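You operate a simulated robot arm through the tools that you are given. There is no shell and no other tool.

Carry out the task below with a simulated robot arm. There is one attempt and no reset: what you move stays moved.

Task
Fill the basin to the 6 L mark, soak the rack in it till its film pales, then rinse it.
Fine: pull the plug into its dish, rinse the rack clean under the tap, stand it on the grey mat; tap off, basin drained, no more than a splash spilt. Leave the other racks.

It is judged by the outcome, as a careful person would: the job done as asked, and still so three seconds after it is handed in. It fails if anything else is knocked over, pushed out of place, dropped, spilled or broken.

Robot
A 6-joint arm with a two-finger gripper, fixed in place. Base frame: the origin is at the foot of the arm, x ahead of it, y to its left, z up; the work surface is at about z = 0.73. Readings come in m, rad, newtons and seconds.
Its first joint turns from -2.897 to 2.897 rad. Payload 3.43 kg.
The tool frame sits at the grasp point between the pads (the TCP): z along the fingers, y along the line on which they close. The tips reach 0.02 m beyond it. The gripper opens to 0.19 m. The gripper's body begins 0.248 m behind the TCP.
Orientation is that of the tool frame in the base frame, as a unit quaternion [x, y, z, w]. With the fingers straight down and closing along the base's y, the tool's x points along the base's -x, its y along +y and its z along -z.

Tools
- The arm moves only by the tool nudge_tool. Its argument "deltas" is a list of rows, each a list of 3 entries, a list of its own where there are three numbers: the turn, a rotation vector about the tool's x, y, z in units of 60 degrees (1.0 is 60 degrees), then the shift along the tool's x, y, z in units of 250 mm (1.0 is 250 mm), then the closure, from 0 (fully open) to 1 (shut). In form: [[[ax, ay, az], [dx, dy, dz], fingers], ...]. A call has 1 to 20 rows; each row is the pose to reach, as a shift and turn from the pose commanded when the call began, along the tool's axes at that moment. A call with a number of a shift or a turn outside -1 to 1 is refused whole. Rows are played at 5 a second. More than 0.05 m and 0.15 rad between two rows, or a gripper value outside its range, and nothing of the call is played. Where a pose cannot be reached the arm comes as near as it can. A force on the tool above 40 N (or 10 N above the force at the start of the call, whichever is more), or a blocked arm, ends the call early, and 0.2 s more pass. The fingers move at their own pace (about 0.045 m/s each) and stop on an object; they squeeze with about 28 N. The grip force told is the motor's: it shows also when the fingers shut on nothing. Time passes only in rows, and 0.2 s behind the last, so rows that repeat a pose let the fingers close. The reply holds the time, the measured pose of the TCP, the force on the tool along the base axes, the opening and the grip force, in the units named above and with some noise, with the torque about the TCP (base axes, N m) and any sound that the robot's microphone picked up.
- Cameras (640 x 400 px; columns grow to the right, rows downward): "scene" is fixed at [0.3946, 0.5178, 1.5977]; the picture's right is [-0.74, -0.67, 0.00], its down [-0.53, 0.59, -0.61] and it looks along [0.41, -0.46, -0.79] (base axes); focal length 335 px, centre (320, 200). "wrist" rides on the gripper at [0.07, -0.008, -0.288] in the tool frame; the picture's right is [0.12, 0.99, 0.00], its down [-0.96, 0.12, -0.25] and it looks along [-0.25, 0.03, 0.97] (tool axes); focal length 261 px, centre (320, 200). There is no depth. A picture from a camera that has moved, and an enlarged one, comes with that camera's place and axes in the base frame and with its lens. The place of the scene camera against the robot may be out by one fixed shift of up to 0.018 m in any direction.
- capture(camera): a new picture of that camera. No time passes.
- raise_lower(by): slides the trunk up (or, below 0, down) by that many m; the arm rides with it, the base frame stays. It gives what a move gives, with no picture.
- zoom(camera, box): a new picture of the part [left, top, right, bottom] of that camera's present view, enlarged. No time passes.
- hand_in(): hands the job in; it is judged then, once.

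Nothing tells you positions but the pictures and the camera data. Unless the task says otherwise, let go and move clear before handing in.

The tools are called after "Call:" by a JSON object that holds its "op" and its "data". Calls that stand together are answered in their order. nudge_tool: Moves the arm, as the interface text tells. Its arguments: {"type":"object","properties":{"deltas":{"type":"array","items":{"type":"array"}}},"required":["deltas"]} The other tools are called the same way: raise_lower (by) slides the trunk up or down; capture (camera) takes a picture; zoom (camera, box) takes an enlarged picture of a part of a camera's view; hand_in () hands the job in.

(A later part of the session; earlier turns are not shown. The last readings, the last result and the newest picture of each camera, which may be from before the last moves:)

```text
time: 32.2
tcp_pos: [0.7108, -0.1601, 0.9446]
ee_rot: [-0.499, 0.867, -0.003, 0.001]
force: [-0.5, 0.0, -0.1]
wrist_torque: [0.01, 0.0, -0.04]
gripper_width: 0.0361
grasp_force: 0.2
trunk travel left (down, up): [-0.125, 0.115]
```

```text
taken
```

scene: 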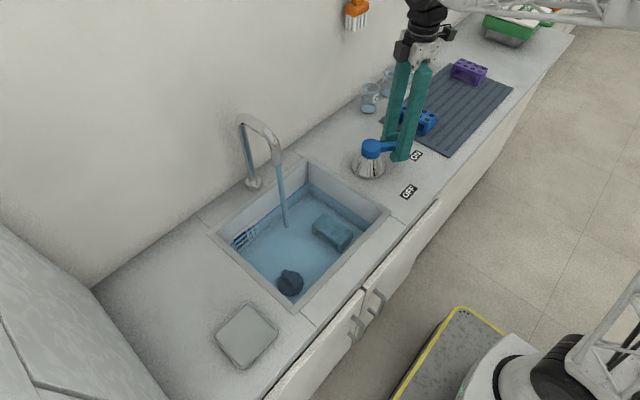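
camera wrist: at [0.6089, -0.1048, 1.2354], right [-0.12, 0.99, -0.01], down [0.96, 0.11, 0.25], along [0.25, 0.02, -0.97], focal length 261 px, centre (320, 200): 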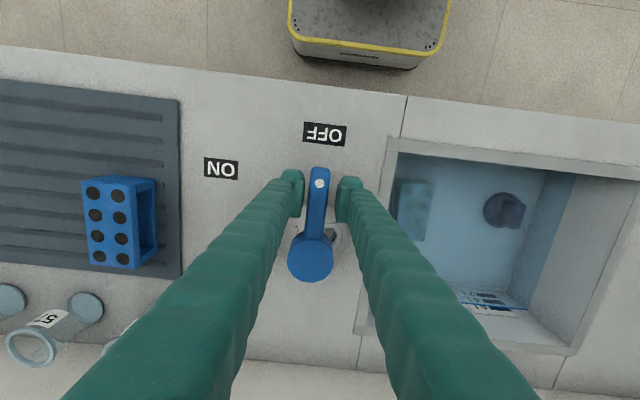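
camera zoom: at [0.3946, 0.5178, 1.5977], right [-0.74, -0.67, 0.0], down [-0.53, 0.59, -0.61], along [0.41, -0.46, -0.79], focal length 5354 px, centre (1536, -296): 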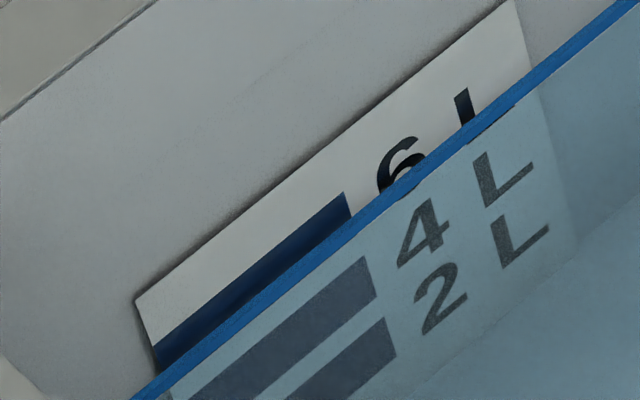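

Water is rising toward the bar's centre. I'll hold a little longer, then sweep back to OFF.

Call:
{"op": "nudge_tool", "data": {"deltas": [[[0, 0, 0], [0, 0, 0], 0.81], [[0, 0, 0], [0, 0, 0], 0.81], [[0, 0, 0], [0, 0, 0], 0.81], [[0, 0, 0], [0, 0, 0], 0.81], [[0, 0, 0], [0, 0, 0], 0.81], [[0, 0, 0], [0, 0, 0], 0.81], [[0, 0, 0.133], [-0.003, 0.038, 0], 0.81], [[0, 0, 0.267], [-0.011, 0.076, 0], 0.81], [[0, 0, 0.4], [-0.024, 0.112, 0], 0.81], [[0, 0, 0.533], [-0.042, 0.146, 0], 0.81], [[0, 0, 0.667], [-0.065, 0.177, 0], 0.81], [[0, 0, 0.8], [-0.091, 0.205, 0], 0.81], [[0, 0, 0.933], [-0.122, 0.229, 0], 0.81], [[0, 0, 1.0], [-0.138, 0.239, 0], 0.81]]}}

Call:
{"op": "zoom", "data": {"camera": "scene", "box": [232, 222, 256, 240]}}

Call:
{"op": "zoom", "data": {"camera": "scene", "box": [215, 100, 435, 260]}}

Call:
{"op": "capture", "data": {"camera": "wrist"}}

```text
time: 35.2
tcp_pos: [0.6765, -0.0996, 0.9465]
ee_rot: [0.002, 1.0, -0.002, 0.002]
force: [-0.7, 0.0, -0.6]
wrist_torque: [0.05, -0.02, -0.01]
gripper_width: 0.036
grasp_force: 0.1
trunk travel left (down, up): [-0.125, 0.115]
```

```text
16.00 times, centred on (244, 231) of scene
camera zoom: at [0.3946, 0.5178, 1.5977], right [-0.74, -0.67, 0.0], down [-0.53, 0.59, -0.61], along [0.41, -0.46, -0.79], focal length 5354 px, centre (1536, -296)
```

zoom: 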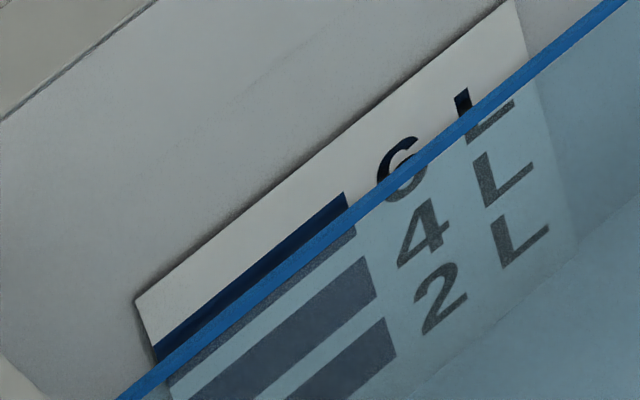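

```text
2.50 times, centred on (325, 180) of scene
camera zoom: at [0.3946, 0.5178, 1.5977], right [-0.74, -0.67, 0.0], down [-0.53, 0.59, -0.61], along [0.41, -0.46, -0.79], focal length 837 px, centre (308, 250)
```

zoom: 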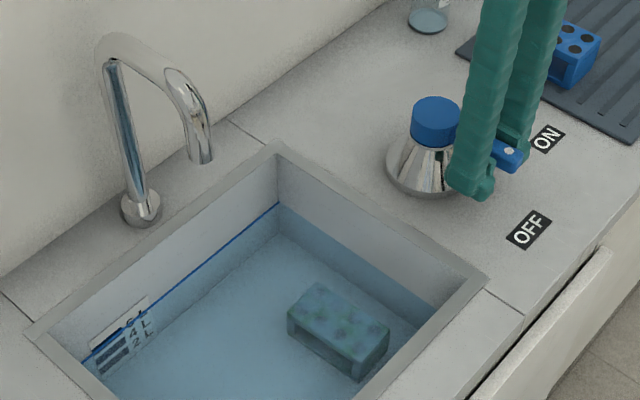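

```text
taken
camera wrist: at [0.6063, -0.1067, 1.2344], right [-0.11, 0.99, -0.01], down [0.96, 0.11, 0.25], along [0.25, 0.02, -0.97], focal length 261 px, centre (320, 200)
```

wrist: 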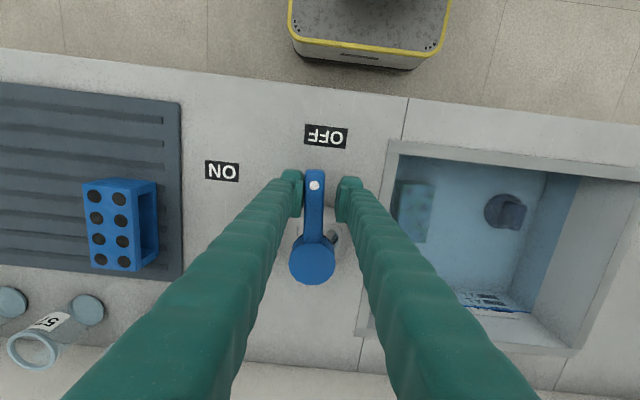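

The water is at the centre of the 6 L bar and the stream has stopped. I'll nudge the lever gently against its OFF stop, then lift off.

Call:
{"op": "nudge_tool", "data": {"deltas": [[[0, 0, 0.03], [0, 0.015, 0], 0.81], [[0, 0, 0.06], [0, 0.03, 0], 0.81], [[0, 0, 0.06], [0, 0.025, 0], 0.81]]}}

Call:
{"op": "capture", "data": {"camera": "wrist"}}

Call:
{"op": "zoom", "data": {"camera": "scene", "box": [305, 200, 365, 260]}}

```text
time: 36.0
tcp_pos: [0.6772, -0.0935, 0.9475]
ee_rot: [0.034, 0.999, -0.003, 0.003]
force: [-0.5, 0.3, -0.6]
wrist_torque: [-0.01, 0.0, 0.0]
gripper_width: 0.0363
grasp_force: 0.1
trunk travel left (down, up): [-0.125, 0.115]
```

```text
taken
camera wrist: at [0.6066, -0.0963, 1.2344], right [-0.05, 1.0, -0.01], down [0.97, 0.05, 0.25], along [0.25, 0.01, -0.97], focal length 261 px, centre (320, 200)
```

wrist: 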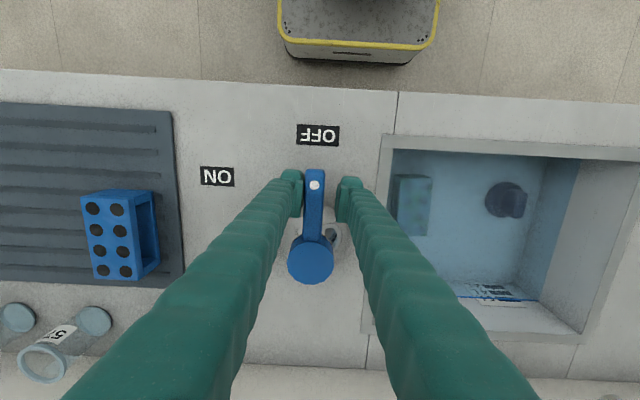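

```text
6.67 times, centred on (335, 230) of scene
camera zoom: at [0.3946, 0.5178, 1.5977], right [-0.74, -0.67, 0.0], down [-0.53, 0.59, -0.61], along [0.41, -0.46, -0.79], focal length 2231 px, centre (220, 0)
```

zoom: 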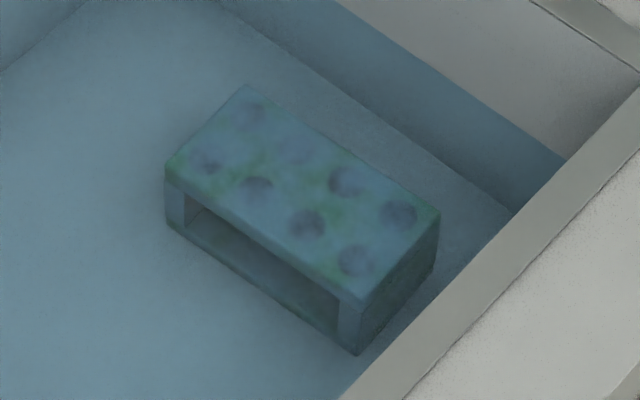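

Tap is firmly off. I'll lift, straighten, and travel toward the plug while the rack soaks.

Call:
{"op": "nudge_tool", "data": {"deltas": [[[0, 0, 0], [0, 0, -0.19], 0.7], [[0, 0, 0], [0, 0, -0.38], 0.7], [[0, 0, -0.03], [0, 0, -0.57], 0.7], [[0, 0, -0.06], [0, 0, -0.76], 0.7], [[0, 0, -0.06], [0.1, 0.15, -0.8], 0.7], [[0, 0, -0.06], [0.2, 0.3, -0.8], 0.7], [[0, 0, -0.06], [0.22, 0.48, -0.8], 0.7], [[0, 0, -0.06], [0.22, 0.66, -0.8], 0.7], [[0, 0, -0.06], [0.22, 0.84, -0.8], 0.7], [[0, 0, -0.06], [0.22, 1.0, -0.8], 0.7]]}}

Call:
{"op": "capture", "data": {"camera": "scene"}}

```text
time: 38.2
tcp_pos: [0.6395, 0.16, 1.1502]
ee_rot: [0.002, 1.0, -0.003, 0.003]
force: [-0.3, -0.7, 0.8]
wrist_torque: [0.15, -0.05, 0.01]
gripper_width: 0.0569
grasp_force: 0.1
trunk travel left (down, up): [-0.125, 0.115]
```

```text
taken
```

scene: 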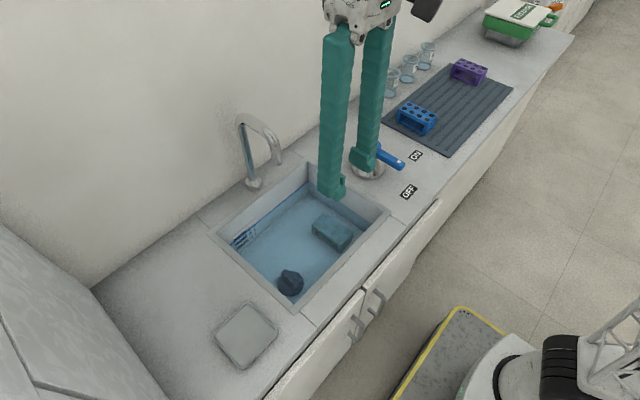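

I'll continue to above the plug and look.

Call:
{"op": "nudge_tool", "data": {"deltas": [[[0, 0, 0], [0, 0.15, 0], 0.6], [[0, 0, 0], [0, 0.3, 0], 0.6], [[0, 0, 0], [0, 0.43, 0.1], 0.6], [[0, 0, 0], [0, 0.43, 0.2], 0.6]]}}

Call:
{"op": "capture", "data": {"camera": "wrist"}}

Call:
{"op": "zoom", "data": {"camera": "scene", "box": [215, 180, 375, 320]}}

```text
time: 39.2
tcp_pos: [0.6402, 0.2692, 1.0968]
ee_rot: [0.002, 1.0, -0.003, 0.002]
force: [0.6, 0.4, -0.3]
wrist_torque: [-0.02, 0.0, 0.0]
gripper_width: 0.0762
grasp_force: 0.0
trunk travel left (down, up): [-0.125, 0.115]
```

```text
taken
camera wrist: at [0.5689, 0.2611, 1.3842], right [-0.12, 0.99, -0.01], down [0.96, 0.11, 0.25], along [0.25, 0.02, -0.97], focal length 261 px, centre (320, 200)
```

wrist: 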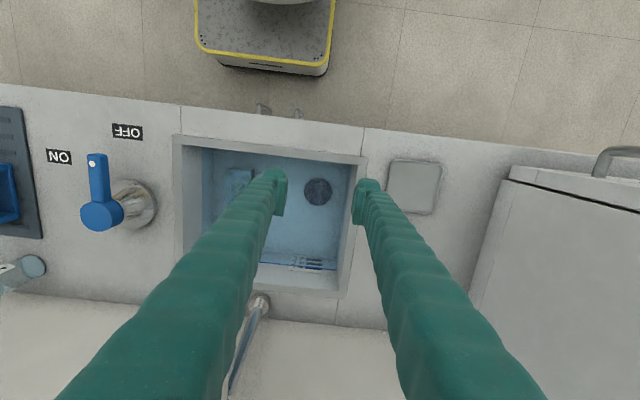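

```text
2.86 times, centred on (295, 250) of scene
camera zoom: at [0.3946, 0.5178, 1.5977], right [-0.74, -0.67, 0.0], down [-0.53, 0.59, -0.61], along [0.41, -0.46, -0.79], focal length 956 px, centre (391, 57)
```

zoom: 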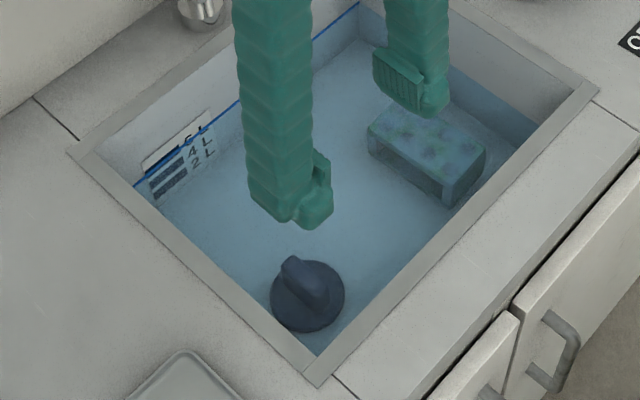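

Call:
{"op": "zoom", "data": {"camera": "wrist", "box": [270, 150, 370, 230]}}

Call:
{"op": "zoom", "data": {"camera": "scene", "box": [265, 255, 325, 305]}}

Call:
{"op": "zoom", "data": {"camera": "scene", "box": [200, 290, 290, 380]}}

Call:
{"op": "zoom", "data": {"camera": "scene", "box": [305, 200, 365, 260]}}

```text
5.00 times, centred on (320, 190) of wrist
camera zoom: at [0.5689, 0.2611, 1.3842], right [-0.12, 0.99, -0.01], down [0.96, 0.11, 0.25], along [0.25, 0.02, -0.97], focal length 1303 px, centre (320, 250)
```

zoom: 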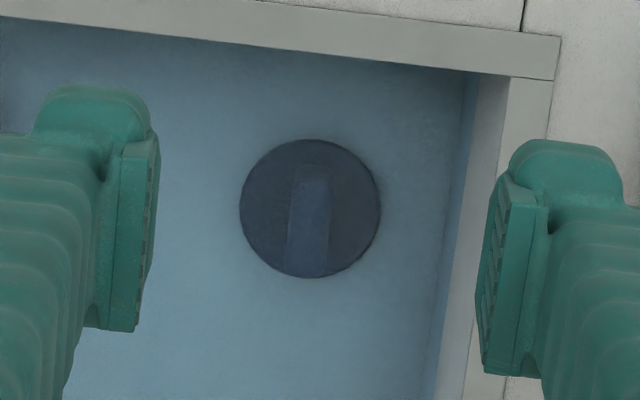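

```text
8.00 times, centred on (295, 280) of scene
camera zoom: at [0.3946, 0.5178, 1.5977], right [-0.74, -0.67, 0.0], down [-0.53, 0.59, -0.61], along [0.41, -0.46, -0.79], focal length 2677 px, centre (520, -440)
```

zoom: 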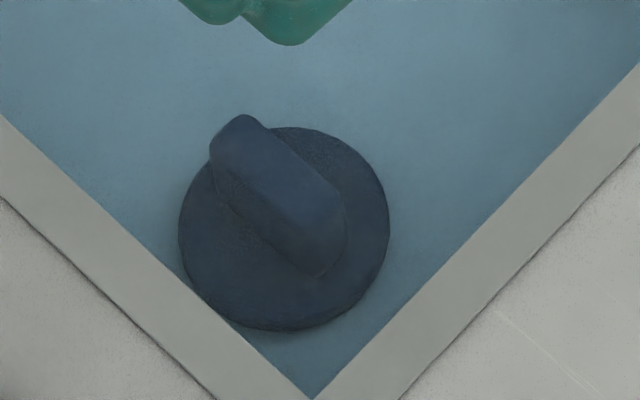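

```text
4.44 times, centred on (245, 335) of scene
camera zoom: at [0.3946, 0.5178, 1.5977], right [-0.74, -0.67, 0.0], down [-0.53, 0.59, -0.61], along [0.41, -0.46, -0.79], focal length 1487 px, centre (653, -400)
```

zoom: 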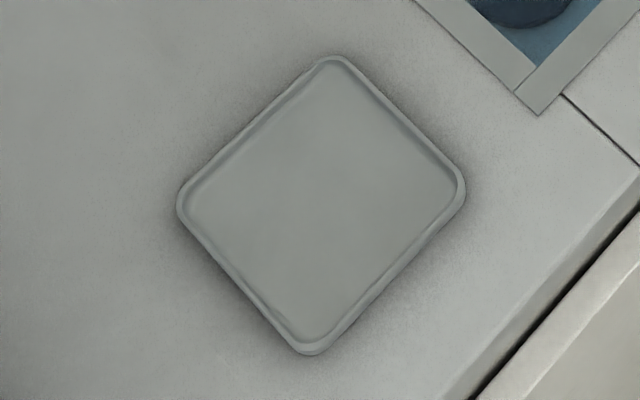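

```text
6.67 times, centred on (335, 230) of scene
camera zoom: at [0.3946, 0.5178, 1.5977], right [-0.74, -0.67, 0.0], down [-0.53, 0.59, -0.61], along [0.41, -0.46, -0.79], focal length 2231 px, centre (220, 0)
```

zoom: 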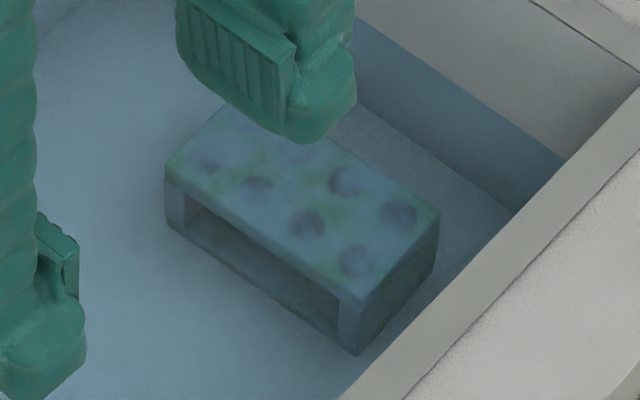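

The plug's handle bar runs along x, so closing along y suits it. It is near (0.713, 0.267), with its top around z ≈ 0.775. The rack still shows green patches, so I'll move to just above the water over the plug and let it soak.

Call:
{"op": "nudge_tool", "data": {"deltas": [[[0, 0, 0], [-0.1, -0.004, 0.1], 0.7], [[0, 0, 0], [-0.2, -0.008, 0.2], 0.7], [[0, 0, 0], [-0.292, -0.008, 0.35], 0.7], [[0, 0, 0], [-0.292, -0.008, 0.5], 0.7], [[0, 0, 0], [-0.292, -0.008, 0.65], 0.7], [[0, 0, 0], [-0.292, -0.008, 0.75], 0.7], [[0, 0, 0], [-0.292, -0.008, 0.8], 0.7], [[0, 0, 0], [-0.292, -0.008, 0.8], 0.7], [[0, 0, 0], [-0.292, -0.008, 0.8], 0.7], [[0, 0, 0], [-0.292, -0.008, 0.8], 0.7], [[0, 0, 0], [-0.292, -0.008, 0.8], 0.7], [[0, 0, 0], [-0.292, -0.008, 0.8], 0.7], [[0, 0, 0], [-0.292, -0.008, 0.8], 0.7], [[0, 0, 0], [-0.292, -0.008, 0.8], 0.7], [[0, 0, 0], [-0.292, -0.008, 0.8], 0.7], [[0, 0, 0], [-0.292, -0.008, 0.8], 0.7]]}}

Call:
{"op": "capture", "data": {"camera": "wrist"}}

Call:
{"op": "capture", "data": {"camera": "scene"}}

Call:
{"op": "zoom", "data": {"camera": "wrist", "box": [260, 150, 380, 240]}}

```text
time: 42.6
tcp_pos: [0.7128, 0.2675, 0.8962]
ee_rot: [0.0, 1.0, -0.003, 0.003]
force: [-1.1, -0.1, 0.3]
wrist_torque: [-0.03, 0.01, 0.01]
gripper_width: 0.0571
grasp_force: 0.0
trunk travel left (down, up): [-0.125, 0.115]
```

```text
taken
camera wrist: at [0.6416, 0.2596, 1.1836], right [-0.12, 0.99, -0.01], down [0.96, 0.11, 0.25], along [0.25, 0.02, -0.97], focal length 261 px, centre (320, 200)
```

wrist: 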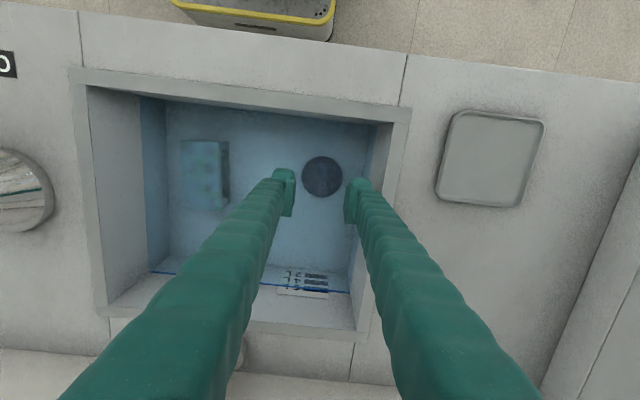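

```text
taken
```

scene: 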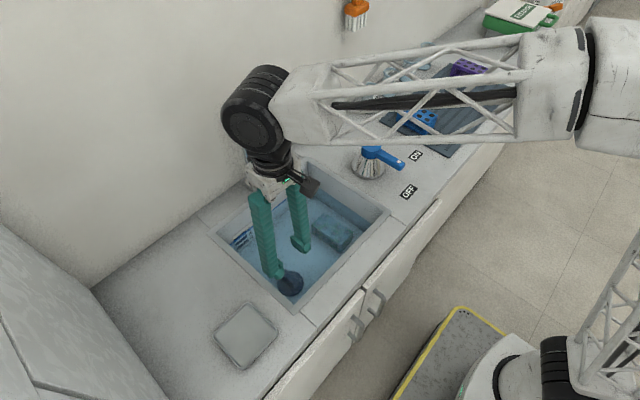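

```text
4.44 times, centred on (320, 195) of wrist
camera zoom: at [0.6416, 0.2596, 1.1836], right [-0.12, 0.99, -0.01], down [0.96, 0.11, 0.25], along [0.25, 0.02, -0.97], focal length 1158 px, centre (320, 222)
```

zoom: 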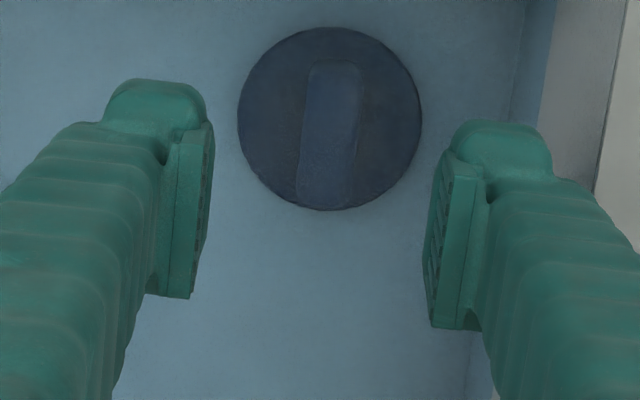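

Call:
{"op": "zoom", "data": {"camera": "scene", "box": [305, 200, 365, 260]}}

Call:
{"op": "zoom", "data": {"camera": "wrist", "box": [150, 120, 270, 230]}}

```text
6.67 times, centred on (335, 230) of scene
camera zoom: at [0.3946, 0.5178, 1.5977], right [-0.74, -0.67, 0.0], down [-0.53, 0.59, -0.61], along [0.41, -0.46, -0.79], focal length 2231 px, centre (220, 0)
```

zoom: 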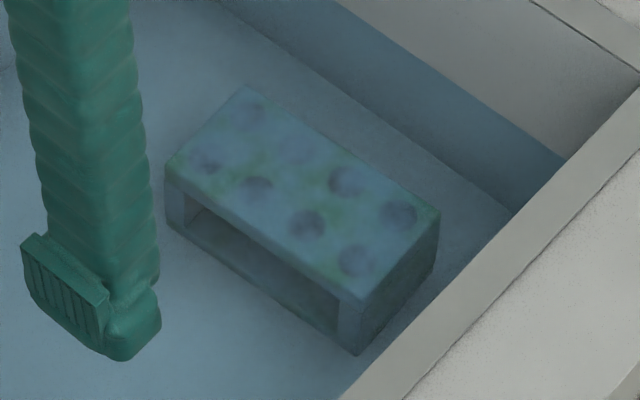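

```text
3.64 times, centred on (210, 175) of wrist
camera zoom: at [0.6416, 0.2596, 1.1836], right [-0.12, 0.99, -0.01], down [0.96, 0.11, 0.25], along [0.25, 0.02, -0.97], focal length 948 px, centre (720, 291)
```

zoom: 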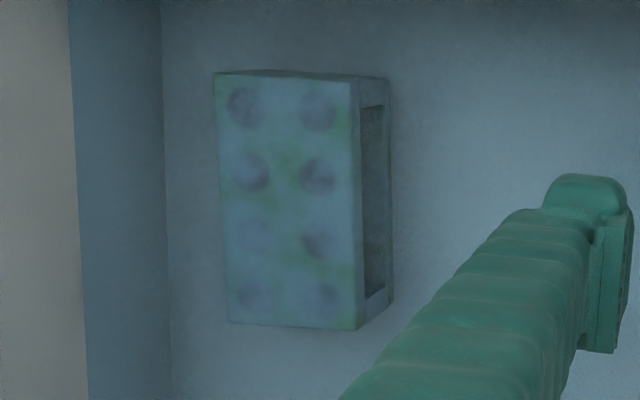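

The film is fading slowly. I'll wait here and compare.

Call:
{"op": "nudge_tool", "data": {"deltas": [[[0, 0, 0], [0, 0.014, 0], 0.7], [[0, 0, 0], [0, 0.014, 0], 0.7], [[0, 0, 0], [0, 0.014, 0], 0.7], [[0, 0, 0], [0, 0.014, 0], 0.7], [[0, 0, 0], [0, 0.014, 0], 0.7], [[0, 0, 0], [0, 0.014, 0], 0.7], [[0, 0, 0], [0, 0.014, 0], 0.7], [[0, 0, 0], [0, 0.014, 0], 0.7], [[0, 0, 0], [0, 0.014, 0], 0.7], [[0, 0, 0], [0, 0.014, 0], 0.7], [[0, 0, 0], [0, 0.014, 0], 0.7], [[0, 0, 0], [0, 0.014, 0], 0.7], [[0, 0, 0], [0, 0.014, 0], 0.7], [[0, 0, 0], [0, 0.014, 0], 0.7], [[0, 0, 0], [0, 0.014, 0], 0.7], [[0, 0, 0], [0, 0.014, 0], 0.7], [[0, 0, 0], [0, 0.014, 0], 0.7], [[0, 0, 0], [0, 0.014, 0], 0.7], [[0, 0, 0], [0, 0.014, 0], 0.7], [[0, 0, 0], [0, 0.014, 0], 0.7]]}}

Call:
{"op": "nudge_tool", "data": {"deltas": [[[0, 0, 0], [0, 0, 0], 0.7], [[0, 0, 0], [0, 0, 0], 0.7], [[0, 0, 0], [0, 0, 0], 0.7], [[0, 0, 0], [0, 0, 0], 0.7], [[0, 0, 0], [0, 0, 0], 0.7], [[0, 0, 0], [0, 0, 0], 0.7], [[0, 0, 0], [0, 0, 0], 0.7], [[0, 0, 0], [0, 0, 0], 0.7], [[0, 0, 0], [0, 0, 0], 0.7], [[0, 0, 0], [0, 0, 0], 0.7], [[0, 0, 0], [0, 0, 0], 0.7], [[0, 0, 0], [0, 0, 0], 0.7], [[0, 0, 0], [0, 0, 0], 0.7], [[0, 0, 0], [0, 0, 0], 0.7], [[0, 0, 0], [0, 0, 0], 0.7], [[0, 0, 0], [0, 0, 0], 0.7], [[0, 0, 0], [0, 0, 0], 0.7], [[0, 0, 0], [0, 0, 0], 0.7], [[0, 0, 0], [0, 0, 0], 0.7], [[0, 0, 0], [0, 0, 0], 0.7]]}}

Call:
{"op": "zoom", "data": {"camera": "scene", "box": [305, 200, 365, 260]}}

Call:
{"op": "zoom", "data": {"camera": "wrist", "box": [150, 120, 270, 230]}}

```text
time: 46.8
tcp_pos: [0.7119, 0.2705, 0.8956]
ee_rot: [0.0, 1.0, -0.002, 0.003]
force: [0.0, 0.5, -0.1]
wrist_torque: [-0.01, -0.02, -0.01]
gripper_width: 0.057
grasp_force: 0.0
trunk travel left (down, up): [-0.125, 0.115]
```

```text
time: 51.0
tcp_pos: [0.7126, 0.2695, 0.8949]
ee_rot: [0.001, 1.0, -0.003, 0.002]
force: [0.0, -0.3, 0.1]
wrist_torque: [0.02, -0.01, -0.01]
gripper_width: 0.0573
grasp_force: 0.1
trunk travel left (down, up): [-0.125, 0.115]
```

```text
6.67 times, centred on (335, 230) of scene
camera zoom: at [0.3946, 0.5178, 1.5977], right [-0.74, -0.67, 0.0], down [-0.53, 0.59, -0.61], along [0.41, -0.46, -0.79], focal length 2231 px, centre (220, 0)
```

zoom: 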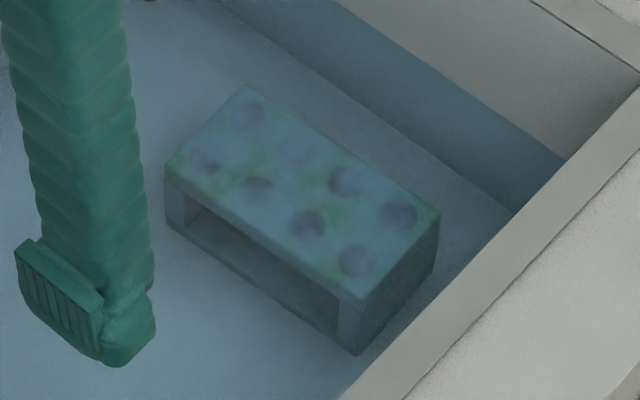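

```text
3.64 times, centred on (210, 175) of wrist
camera zoom: at [0.6416, 0.2626, 1.1833], right [-0.12, 0.99, -0.01], down [0.96, 0.11, 0.25], along [0.25, 0.02, -0.97], focal length 948 px, centre (720, 291)
```

zoom: 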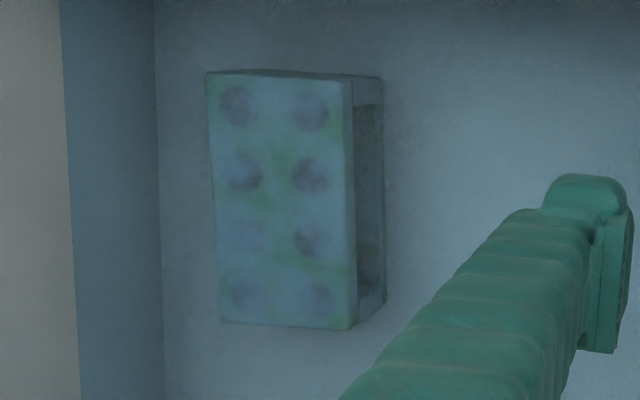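

Change is slow; I'll keep soaking.

Call:
{"op": "nudge_tool", "data": {"deltas": [[[0, 0, 0], [0, 0, 0], 0.7], [[0, 0, 0], [0, 0, 0], 0.7], [[0, 0, 0], [0, 0, 0], 0.7], [[0, 0, 0], [0, 0, 0], 0.7], [[0, 0, 0], [0, 0, 0], 0.7], [[0, 0, 0], [0, 0, 0], 0.7], [[0, 0, 0], [0, 0, 0], 0.7], [[0, 0, 0], [0, 0, 0], 0.7], [[0, 0, 0], [0, 0, 0], 0.7], [[0, 0, 0], [0, 0, 0], 0.7], [[0, 0, 0], [0, 0, 0], 0.7], [[0, 0, 0], [0, 0, 0], 0.7], [[0, 0, 0], [0, 0, 0], 0.7], [[0, 0, 0], [0, 0, 0], 0.7], [[0, 0, 0], [0, 0, 0], 0.7], [[0, 0, 0], [0, 0, 0], 0.7], [[0, 0, 0], [0, 0, 0], 0.7], [[0, 0, 0], [0, 0, 0], 0.7], [[0, 0, 0], [0, 0, 0], 0.7], [[0, 0, 0], [0, 0, 0], 0.7]]}}

Call:
{"op": "nudge_tool", "data": {"deltas": [[[0, 0, 0], [0, 0, 0], 0.7], [[0, 0, 0], [0, 0, 0], 0.7], [[0, 0, 0], [0, 0, 0], 0.7], [[0, 0, 0], [0, 0, 0], 0.7], [[0, 0, 0], [0, 0, 0], 0.7], [[0, 0, 0], [0, 0, 0], 0.7], [[0, 0, 0], [0, 0, 0], 0.7], [[0, 0, 0], [0, 0, 0], 0.7], [[0, 0, 0], [0, 0, 0], 0.7], [[0, 0, 0], [0, 0, 0], 0.7], [[0, 0, 0], [0, 0, 0], 0.7], [[0, 0, 0], [0, 0, 0], 0.7], [[0, 0, 0], [0, 0, 0], 0.7], [[0, 0, 0], [0, 0, 0], 0.7], [[0, 0, 0], [0, 0, 0], 0.7], [[0, 0, 0], [0, 0, 0], 0.7], [[0, 0, 0], [0, 0, 0], 0.7], [[0, 0, 0], [0, 0, 0], 0.7], [[0, 0, 0], [0, 0, 0], 0.7], [[0, 0, 0], [0, 0, 0], 0.7]]}}

Call:
{"op": "nudge_tool", "data": {"deltas": [[[0, 0, 0], [0, 0, 0], 0.7], [[0, 0, 0], [0, 0, 0], 0.7], [[0, 0, 0], [0, 0, 0], 0.7], [[0, 0, 0], [0, 0, 0], 0.7], [[0, 0, 0], [0, 0, 0], 0.7], [[0, 0, 0], [0, 0, 0], 0.7], [[0, 0, 0], [0, 0, 0], 0.7], [[0, 0, 0], [0, 0, 0], 0.7], [[0, 0, 0], [0, 0, 0], 0.7], [[0, 0, 0], [0, 0, 0], 0.7], [[0, 0, 0], [0, 0, 0], 0.7], [[0, 0, 0], [0, 0, 0], 0.7], [[0, 0, 0], [0, 0, 0], 0.7], [[0, 0, 0], [0, 0, 0], 0.7], [[0, 0, 0], [0, 0, 0], 0.7], [[0, 0, 0], [0, 0, 0], 0.7], [[0, 0, 0], [0, 0, 0], 0.7], [[0, 0, 0], [0, 0, 0], 0.7], [[0, 0, 0], [0, 0, 0], 0.7], [[0, 0, 0], [0, 0, 0], 0.7]]}}

Call:
{"op": "zoom", "data": {"camera": "scene", "box": [305, 200, 365, 260]}}

Call:
{"op": "zoom", "data": {"camera": "wrist", "box": [150, 120, 270, 230]}}

Call:
{"op": "zoom", "data": {"camera": "scene", "box": [232, 222, 256, 240]}}

```text
time: 55.2
tcp_pos: [0.7117, 0.2699, 0.897]
ee_rot: [0.001, 1.0, -0.002, 0.002]
force: [-0.1, -0.4, 0.3]
wrist_torque: [-0.02, 0.0, -0.02]
gripper_width: 0.0569
grasp_force: 0.1
trunk travel left (down, up): [-0.125, 0.115]
```

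```text
time: 59.4
tcp_pos: [0.7123, 0.2711, 0.8966]
ee_rot: [0.001, 1.0, -0.003, 0.002]
force: [0.9, -0.9, 0.6]
wrist_torque: [0.0, 0.02, 0.02]
gripper_width: 0.0571
grasp_force: 0.1
trunk travel left (down, up): [-0.125, 0.115]
```

```text
time: 63.6
tcp_pos: [0.7133, 0.27, 0.8944]
ee_rot: [0.002, 1.0, -0.003, 0.002]
force: [0.4, 0.4, -0.7]
wrist_torque: [-0.03, -0.03, 0.04]
gripper_width: 0.0569
grasp_force: 0.0
trunk travel left (down, up): [-0.125, 0.115]
```

```text
6.67 times, centred on (335, 230) of scene
camera zoom: at [0.3946, 0.5178, 1.5977], right [-0.74, -0.67, 0.0], down [-0.53, 0.59, -0.61], along [0.41, -0.46, -0.79], focal length 2231 px, centre (220, 0)
```

zoom: 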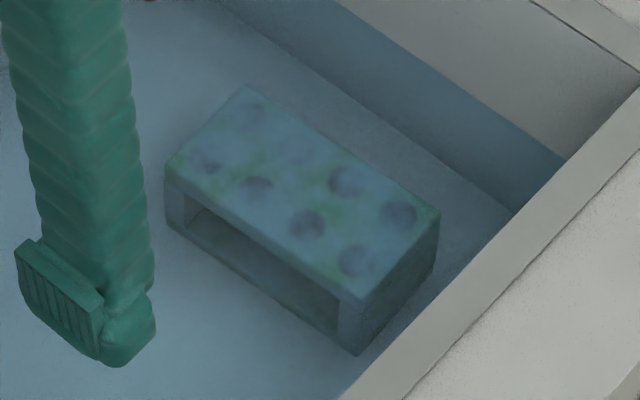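

```text
3.64 times, centred on (210, 175) of wrist
camera zoom: at [0.6416, 0.2627, 1.1833], right [-0.12, 0.99, -0.01], down [0.96, 0.11, 0.25], along [0.25, 0.02, -0.97], focal length 948 px, centre (720, 291)
```

zoom: 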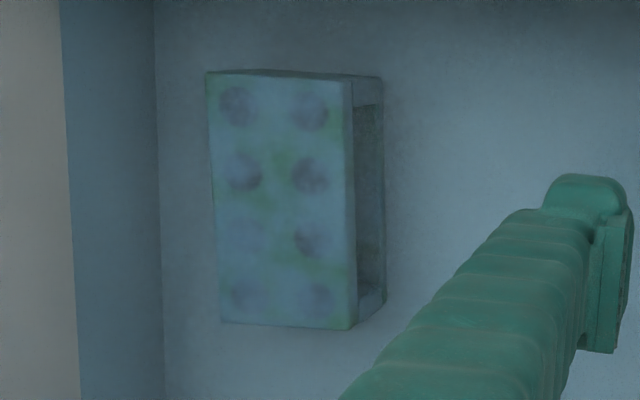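

```text
16.00 times, centred on (244, 231) of scene
camera zoom: at [0.3946, 0.5178, 1.5977], right [-0.74, -0.67, 0.0], down [-0.53, 0.59, -0.61], along [0.41, -0.46, -0.79], focal length 5354 px, centre (1536, -296)
```

zoom: 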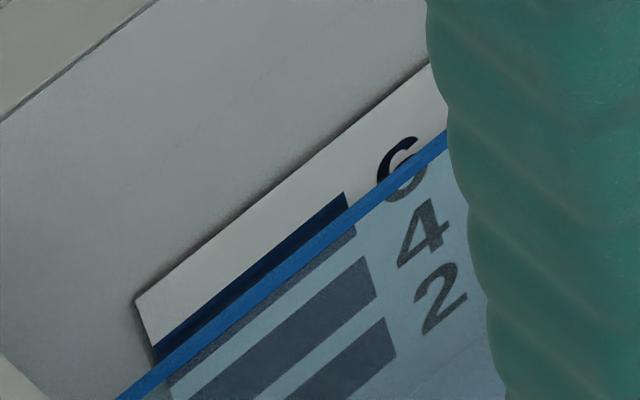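

Level is stable at the 6 L bar centre. I'll soak longer and compare again to be sure the film has finished changing.

Call:
{"op": "nudge_tool", "data": {"deltas": [[[0, 0, 0], [0, 0, 0], 0.7], [[0, 0, 0], [0, 0, 0], 0.7], [[0, 0, 0], [0, 0, 0], 0.7], [[0, 0, 0], [0, 0, 0], 0.7], [[0, 0, 0], [0, 0, 0], 0.7], [[0, 0, 0], [0, 0, 0], 0.7], [[0, 0, 0], [0, 0, 0], 0.7], [[0, 0, 0], [0, 0, 0], 0.7], [[0, 0, 0], [0, 0, 0], 0.7], [[0, 0, 0], [0, 0, 0], 0.7], [[0, 0, 0], [0, 0, 0], 0.7], [[0, 0, 0], [0, 0, 0], 0.7], [[0, 0, 0], [0, 0, 0], 0.7], [[0, 0, 0], [0, 0, 0], 0.7], [[0, 0, 0], [0, 0, 0], 0.7], [[0, 0, 0], [0, 0, 0], 0.7], [[0, 0, 0], [0, 0, 0], 0.7], [[0, 0, 0], [0, 0, 0], 0.7], [[0, 0, 0], [0, 0, 0], 0.7], [[0, 0, 0], [0, 0, 0], 0.7]]}}

Call:
{"op": "nudge_tool", "data": {"deltas": [[[0, 0, 0], [0, 0, 0], 0.7], [[0, 0, 0], [0, 0, 0], 0.7], [[0, 0, 0], [0, 0, 0], 0.7], [[0, 0, 0], [0, 0, 0], 0.7], [[0, 0, 0], [0, 0, 0], 0.7], [[0, 0, 0], [0, 0, 0], 0.7], [[0, 0, 0], [0, 0, 0], 0.7], [[0, 0, 0], [0, 0, 0], 0.7], [[0, 0, 0], [0, 0, 0], 0.7], [[0, 0, 0], [0, 0, 0], 0.7], [[0, 0, 0], [0, 0, 0], 0.7], [[0, 0, 0], [0, 0, 0], 0.7], [[0, 0, 0], [0, 0, 0], 0.7], [[0, 0, 0], [0, 0, 0], 0.7], [[0, 0, 0], [0, 0, 0], 0.7], [[0, 0, 0], [0, 0, 0], 0.7], [[0, 0, 0], [0, 0, 0], 0.7], [[0, 0, 0], [0, 0, 0], 0.7], [[0, 0, 0], [0, 0, 0], 0.7], [[0, 0, 0], [0, 0, 0], 0.7]]}}

Call:
{"op": "nudge_tool", "data": {"deltas": [[[0, 0, 0], [0, 0, 0], 0.7], [[0, 0, 0], [0, 0, 0], 0.7], [[0, 0, 0], [0, 0, 0], 0.7], [[0, 0, 0], [0, 0, 0], 0.7], [[0, 0, 0], [0, 0, 0], 0.7], [[0, 0, 0], [0, 0, 0], 0.7], [[0, 0, 0], [0, 0, 0], 0.7], [[0, 0, 0], [0, 0, 0], 0.7], [[0, 0, 0], [0, 0, 0], 0.7], [[0, 0, 0], [0, 0, 0], 0.7], [[0, 0, 0], [0, 0, 0], 0.7], [[0, 0, 0], [0, 0, 0], 0.7], [[0, 0, 0], [0, 0, 0], 0.7], [[0, 0, 0], [0, 0, 0], 0.7], [[0, 0, 0], [0, 0, 0], 0.7], [[0, 0, 0], [0, 0, 0], 0.7], [[0, 0, 0], [0, 0, 0], 0.7], [[0, 0, 0], [0, 0, 0], 0.7], [[0, 0, 0], [0, 0, 0], 0.7], [[0, 0, 0], [0, 0, 0], 0.7]]}}

Call:
{"op": "nudge_tool", "data": {"deltas": [[[0, 0, 0], [0, 0, 0], 0.7], [[0, 0, 0], [0, 0, 0], 0.7], [[0, 0, 0], [0, 0, 0], 0.7], [[0, 0, 0], [0, 0, 0], 0.7], [[0, 0, 0], [0, 0, 0], 0.7], [[0, 0, 0], [0, 0, 0], 0.7], [[0, 0, 0], [0, 0, 0], 0.7], [[0, 0, 0], [0, 0, 0], 0.7], [[0, 0, 0], [0, 0, 0], 0.7], [[0, 0, 0], [0, 0, 0], 0.7], [[0, 0, 0], [0, 0, 0], 0.7], [[0, 0, 0], [0, 0, 0], 0.7], [[0, 0, 0], [0, 0, 0], 0.7], [[0, 0, 0], [0, 0, 0], 0.7], [[0, 0, 0], [0, 0, 0], 0.7], [[0, 0, 0], [0, 0, 0], 0.7], [[0, 0, 0], [0, 0, 0], 0.7], [[0, 0, 0], [0, 0, 0], 0.7], [[0, 0, 0], [0, 0, 0], 0.7], [[0, 0, 0], [0, 0, 0], 0.7]]}}

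Call:
{"op": "zoom", "data": {"camera": "scene", "box": [305, 200, 365, 260]}}

Call:
{"op": "zoom", "data": {"camera": "wrist", "box": [150, 120, 270, 230]}}

```text
time: 67.8
tcp_pos: [0.7129, 0.2708, 0.8963]
ee_rot: [0.001, 1.0, -0.003, 0.003]
force: [0.2, -0.1, 1.4]
wrist_torque: [-0.01, 0.01, 0.0]
gripper_width: 0.0568
grasp_force: 0.0
trunk travel left (down, up): [-0.125, 0.115]
```

```text
time: 72.0
tcp_pos: [0.7123, 0.27, 0.8962]
ee_rot: [0.001, 1.0, -0.003, 0.003]
force: [0.6, 0.5, 0.0]
wrist_torque: [-0.01, 0.03, 0.0]
gripper_width: 0.0569
grasp_force: 0.0
trunk travel left (down, up): [-0.125, 0.115]
```

```text
time: 76.2
tcp_pos: [0.7121, 0.2692, 0.895]
ee_rot: [0.001, 1.0, -0.003, 0.002]
force: [0.2, -0.5, -0.3]
wrist_torque: [0.02, 0.03, 0.01]
gripper_width: 0.0571
grasp_force: 0.1
trunk travel left (down, up): [-0.125, 0.115]
```

```text
time: 80.4
tcp_pos: [0.7136, 0.2703, 0.8958]
ee_rot: [0.001, 1.0, -0.002, 0.002]
force: [0.3, 0.6, 0.8]
wrist_torque: [-0.01, -0.01, 0.01]
gripper_width: 0.057
grasp_force: 0.1
trunk travel left (down, up): [-0.125, 0.115]
```

```text
6.67 times, centred on (335, 230) of scene
camera zoom: at [0.3946, 0.5178, 1.5977], right [-0.74, -0.67, 0.0], down [-0.53, 0.59, -0.61], along [0.41, -0.46, -0.79], focal length 2231 px, centre (220, 0)
```

zoom: 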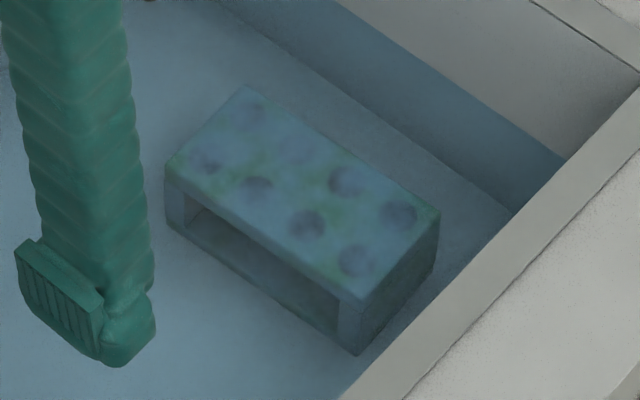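

```text
3.64 times, centred on (210, 175) of wrist
camera zoom: at [0.6416, 0.2627, 1.1833], right [-0.12, 0.99, -0.01], down [0.96, 0.11, 0.25], along [0.25, 0.02, -0.97], focal length 948 px, centre (720, 291)
```

zoom: 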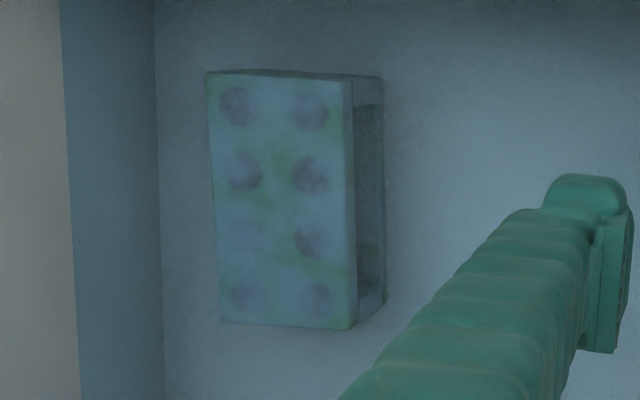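

The rack's film has gone from dark green to a pale, washed-out tone and has been steady for tens of seconds. I'll now go down to grip the plug's handle.

Call:
{"op": "nudge_tool", "data": {"deltas": [[[0, 0, 0], [0, 0, 0.12], 0.7], [[0, 0, 0], [0, 0, 0.24], 0.7], [[0, 0, 0], [0, 0, 0.36], 0.7], [[0, 0, 0], [0, 0, 0.42], 0.7]]}}

Call:
{"op": "capture", "data": {"camera": "wrist"}}

Call:
{"op": "zoom", "data": {"camera": "scene", "box": [215, 180, 375, 320]}}

Call:
{"op": "capture", "data": {"camera": "scene"}}

```text
time: 81.4
tcp_pos: [0.7128, 0.2665, 0.7888]
ee_rot: [0.001, 1.0, -0.002, 0.003]
force: [0.1, 0.3, 0.2]
wrist_torque: [0.0, -0.03, 0.01]
gripper_width: 0.0568
grasp_force: 0.0
trunk travel left (down, up): [-0.125, 0.115]
```

```text
taken
camera wrist: at [0.6417, 0.259, 1.0768], right [-0.12, 0.99, -0.01], down [0.96, 0.11, 0.25], along [0.25, 0.02, -0.97], focal length 261 px, centre (320, 200)
```

wrist: 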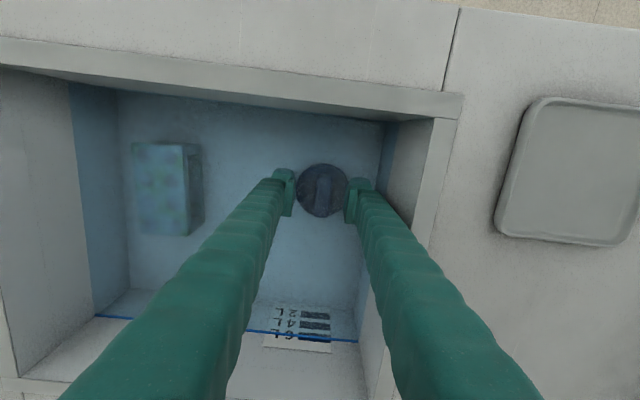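

```text
2.86 times, centred on (295, 250) of scene
camera zoom: at [0.3946, 0.5178, 1.5977], right [-0.74, -0.67, 0.0], down [-0.53, 0.59, -0.61], along [0.41, -0.46, -0.79], focal length 956 px, centre (391, 57)
```

zoom: 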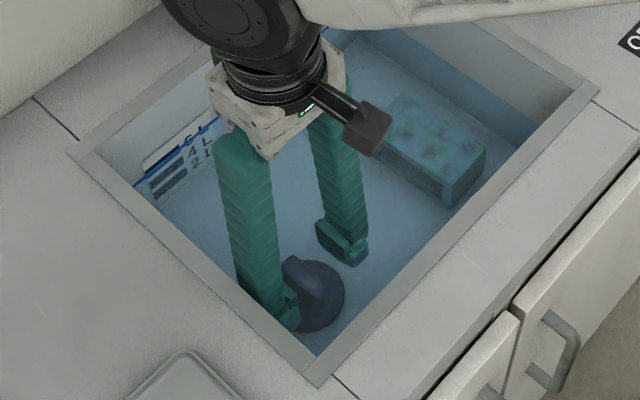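

```text
taken
```

scene: 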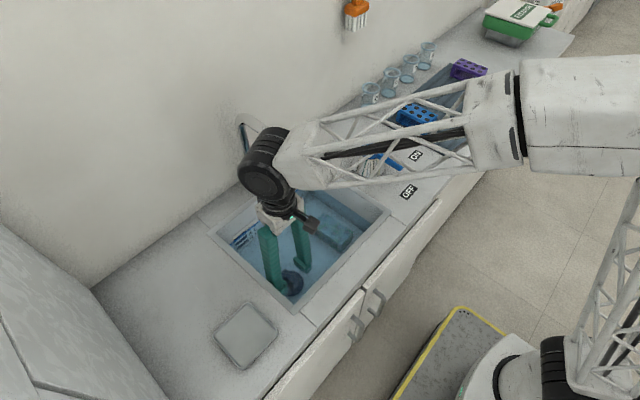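

Call:
{"op": "zoom", "data": {"camera": "wrist", "box": [270, 150, 370, 230]}}

```text
5.00 times, centred on (320, 190) of wrist
camera zoom: at [0.6417, 0.259, 1.0768], right [-0.12, 0.99, -0.01], down [0.96, 0.11, 0.25], along [0.25, 0.02, -0.97], focal length 1303 px, centre (320, 250)
```

zoom: 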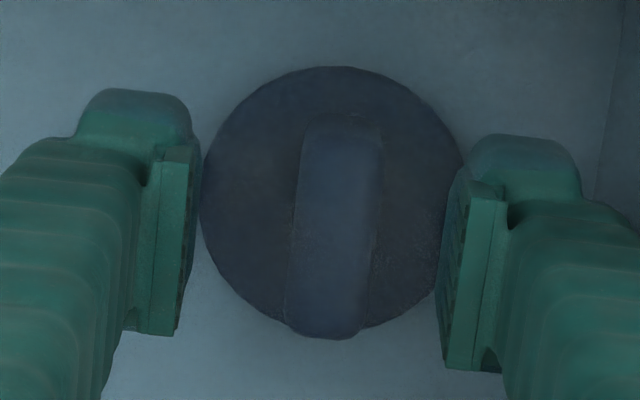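

Handle is well placed between the pads. I'll go slightly lower and close.

Call:
{"op": "nudge_tool", "data": {"deltas": [[[0, 0, 0], [0, 0.012, 0.04], 0.7], [[0, 0, 0], [0, 0.014, 0.075], 0.7], [[0, 0, 0], [0, 0.014, 0.075], 1], [[0, 0, 0], [0, 0.014, 0.075], 1], [[0, 0, 0], [0, 0.014, 0.075], 1], [[0, 0, 0], [0, 0.014, 0.075], 1], [[0, 0, 0], [0, 0.014, 0.075], 1]]}}

Call:
{"op": "capture", "data": {"camera": "wrist"}}

```text
time: 83.0
tcp_pos: [0.7141, 0.2703, 0.7707]
ee_rot: [0.001, 1.0, -0.003, 0.002]
force: [-0.3, -0.2, 0.7]
wrist_torque: [-0.01, 0.03, 0.01]
gripper_width: 0.019
grasp_force: 28.2
trunk travel left (down, up): [-0.125, 0.115]
```

```text
taken
camera wrist: at [0.6429, 0.2631, 1.0582], right [-0.12, 0.99, -0.01], down [0.96, 0.11, 0.25], along [0.25, 0.02, -0.97], focal length 261 px, centre (320, 200)
```

wrist: 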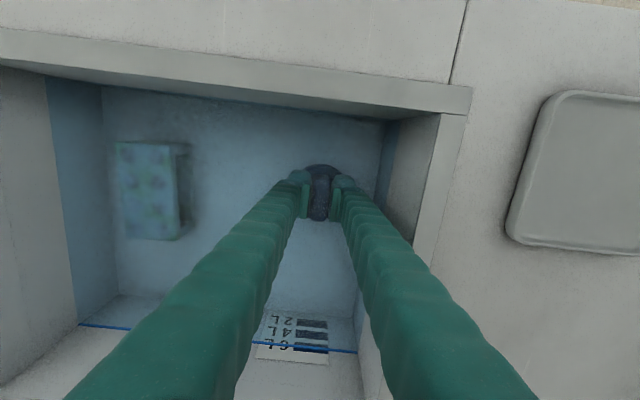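

I have a firm grip on the handle (19 mm). Pulling the plug straight up.

Call:
{"op": "nudge_tool", "data": {"deltas": [[[0, 0, 0], [0, 0, -0.02], 1], [[0, 0, 0], [0, 0, -0.05], 1], [[0, 0, 0], [0, 0, -0.1], 1], [[0, 0, 0], [0, 0, -0.2], 1], [[0, 0, 0], [0, 0, -0.3], 1], [[0, 0, 0], [0, 0, -0.3], 1]]}}

Call:
{"op": "capture", "data": {"camera": "wrist"}}

Call:
{"op": "capture", "data": {"camera": "scene"}}

```text
time: 84.4
tcp_pos: [0.7123, 0.2709, 0.8472]
ee_rot: [0.001, 1.0, -0.003, 0.002]
force: [-0.3, -0.3, 0.5]
wrist_torque: [-0.02, 0.0, 0.02]
gripper_width: 0.0001
grasp_force: 27.9
trunk travel left (down, up): [-0.125, 0.115]
```

```text
taken
camera wrist: at [0.642, 0.2631, 1.1347], right [-0.12, 0.99, -0.01], down [0.96, 0.11, 0.25], along [0.25, 0.02, -0.97], focal length 261 px, centre (320, 200)
```

wrist: 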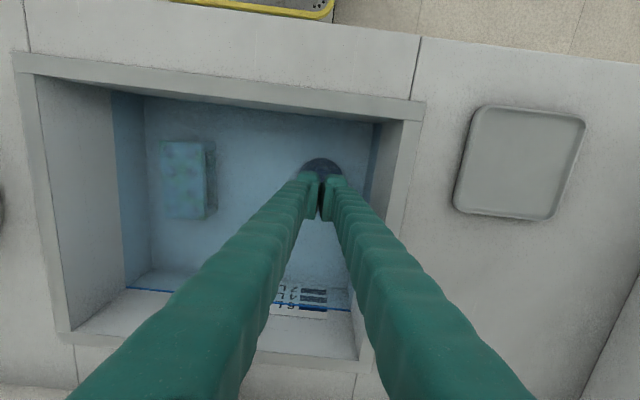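

```text
taken
```

scene: 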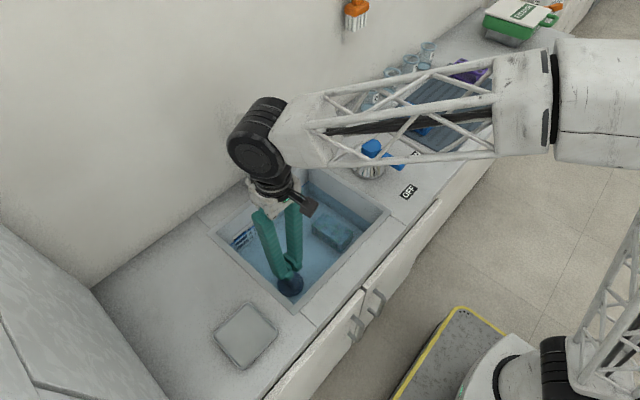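

The fingers slipped off—the grip was too shallow on the rounded handle. I'll reopen and go lower, feeling for the plug's disc.

Call:
{"op": "nudge_tool", "data": {"deltas": [[[0, 0, 0], [0, 0, 0], 0.7], [[0, 0, 0], [0, 0, 0], 0.7], [[0, 0, 0], [0, 0, 0], 0.7], [[0, 0, 0], [0, 0, 0], 0.7], [[0, 0, 0], [0, 0, 0.1], 0.7], [[0, 0, 0], [0, 0, 0.2], 0.7], [[0, 0, 0], [0, 0, 0.28], 0.7], [[0, 0, 0], [0, 0, 0.31], 0.7], [[0, 0, 0], [0, 0, 0.33], 0.7], [[0, 0, 0], [0, 0, 0.345], 0.7], [[0, 0, 0], [0, 0, 0.36], 0.7], [[0, 0, 0], [0, 0, 0.375], 0.7]]}}

Call:
{"op": "zoom", "data": {"camera": "wrist", "box": [270, 150, 370, 230]}}

Call:
{"op": "zoom", "data": {"camera": "scene", "box": [255, 245, 325, 315]}}

```text
time: 86.9
tcp_pos: [0.7132, 0.2721, 0.7613]
ee_rot: [0.002, 1.0, -0.002, 0.005]
force: [-9.2, -4.3, 23.7]
wrist_torque: [-0.23, 0.14, -0.03]
gripper_width: 0.0568
grasp_force: 0.1
trunk travel left (down, up): [-0.125, 0.115]
stopped in row 12: the force on the tool passed its limit at 47 N (the readings are from after the stop); the commanded pose is now the measured one
```

```text
5.00 times, centred on (320, 190) of wrist
camera zoom: at [0.6408, 0.2635, 1.0475], right [-0.12, 0.99, 0.0], down [0.96, 0.11, 0.26], along [0.26, 0.03, -0.97], focal length 1303 px, centre (320, 250)
```

zoom: 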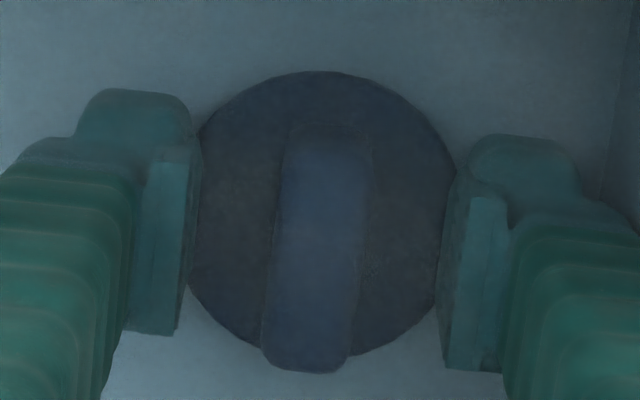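

```text
5.71 times, centred on (290, 280) of scene
camera zoom: at [0.3946, 0.5178, 1.5977], right [-0.74, -0.67, 0.0], down [-0.53, 0.59, -0.61], along [0.41, -0.46, -0.79], focal length 1912 px, centre (491, -257)
```

zoom: 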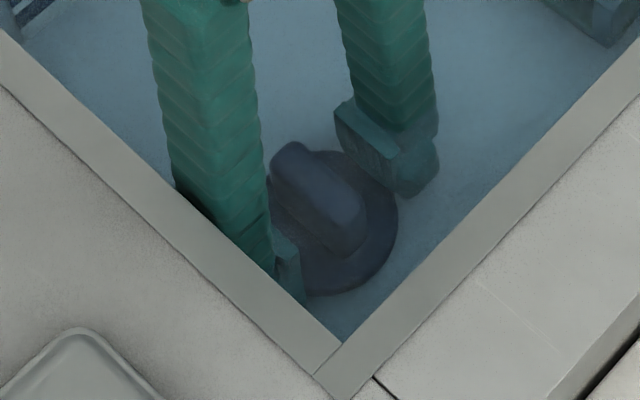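

Tips now touch the disc, so the handle is between the pads over its full height. I'll back off 3 mm, close, and pull very gradually while watching the force.

Call:
{"op": "nudge_tool", "data": {"deltas": [[[0, 0, 0], [0, 0, -0.012], 0.7], [[0, 0, 0], [0, 0, -0.012], 1], [[0, 0, 0], [0, 0, -0.012], 1], [[0, 0, 0], [0, 0, -0.012], 1], [[0, 0, 0], [0, 0, -0.012], 1], [[0, 0, 0], [0, 0, -0.012], 1], [[0, 0, 0], [0, 0, -0.012], 1]]}}

Call:
{"op": "nudge_tool", "data": {"deltas": [[[0, 0, 0], [0, 0, -0.008], 1], [[0, 0, 0], [0, 0, -0.016], 1], [[0, 0, 0], [0, 0, -0.024], 1]]}}

Call:
{"op": "zoom", "data": {"camera": "scene", "box": [255, 245, 325, 315]}}

Call:
{"op": "zoom", "data": {"camera": "wrist", "box": [270, 150, 370, 230]}}

```text
time: 88.5
tcp_pos: [0.713, 0.2712, 0.7616]
ee_rot: [0.002, 1.0, -0.001, 0.005]
force: [-0.5, -3.4, 18.9]
wrist_torque: [0.02, 0.05, 0.0]
gripper_width: 0.0182
grasp_force: 27.5
trunk travel left (down, up): [-0.125, 0.115]
```

```text
time: 89.3
tcp_pos: [0.7147, 0.273, 0.7684]
ee_rot: [0.001, 1.0, -0.001, 0.004]
force: [0.4, 0.1, -0.1]
wrist_torque: [-0.01, 0.02, -0.02]
gripper_width: 0.019
grasp_force: 28.1
trunk travel left (down, up): [-0.125, 0.115]
```

```text
5.71 times, centred on (290, 280) of scene
camera zoom: at [0.3946, 0.5178, 1.5977], right [-0.74, -0.67, 0.0], down [-0.53, 0.59, -0.61], along [0.41, -0.46, -0.79], focal length 1912 px, centre (491, -257)
```

zoom: 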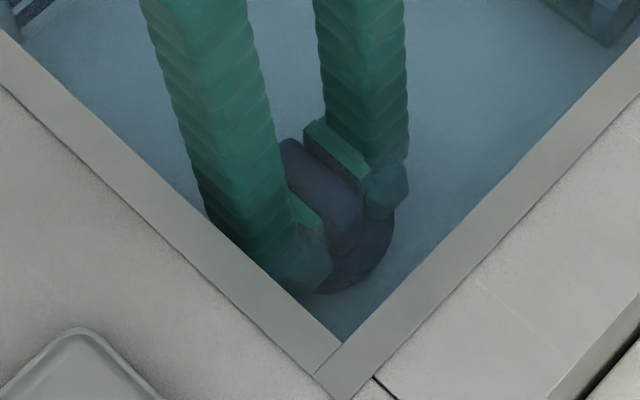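

```text
5.00 times, centred on (320, 190) of wrist
camera zoom: at [0.6421, 0.2647, 1.0544], right [-0.12, 0.99, -0.01], down [0.96, 0.11, 0.26], along [0.25, 0.02, -0.97], focal length 1303 px, centre (320, 250)
```

zoom: 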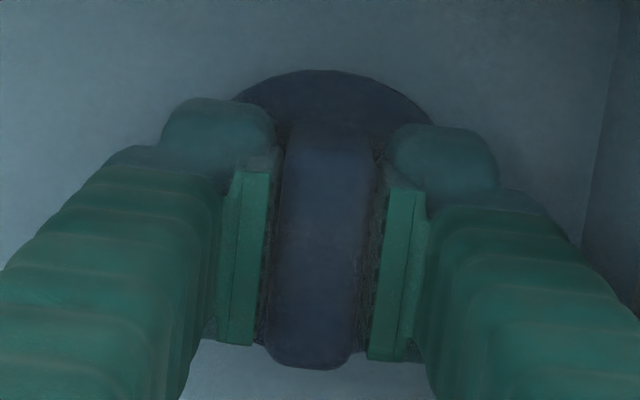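

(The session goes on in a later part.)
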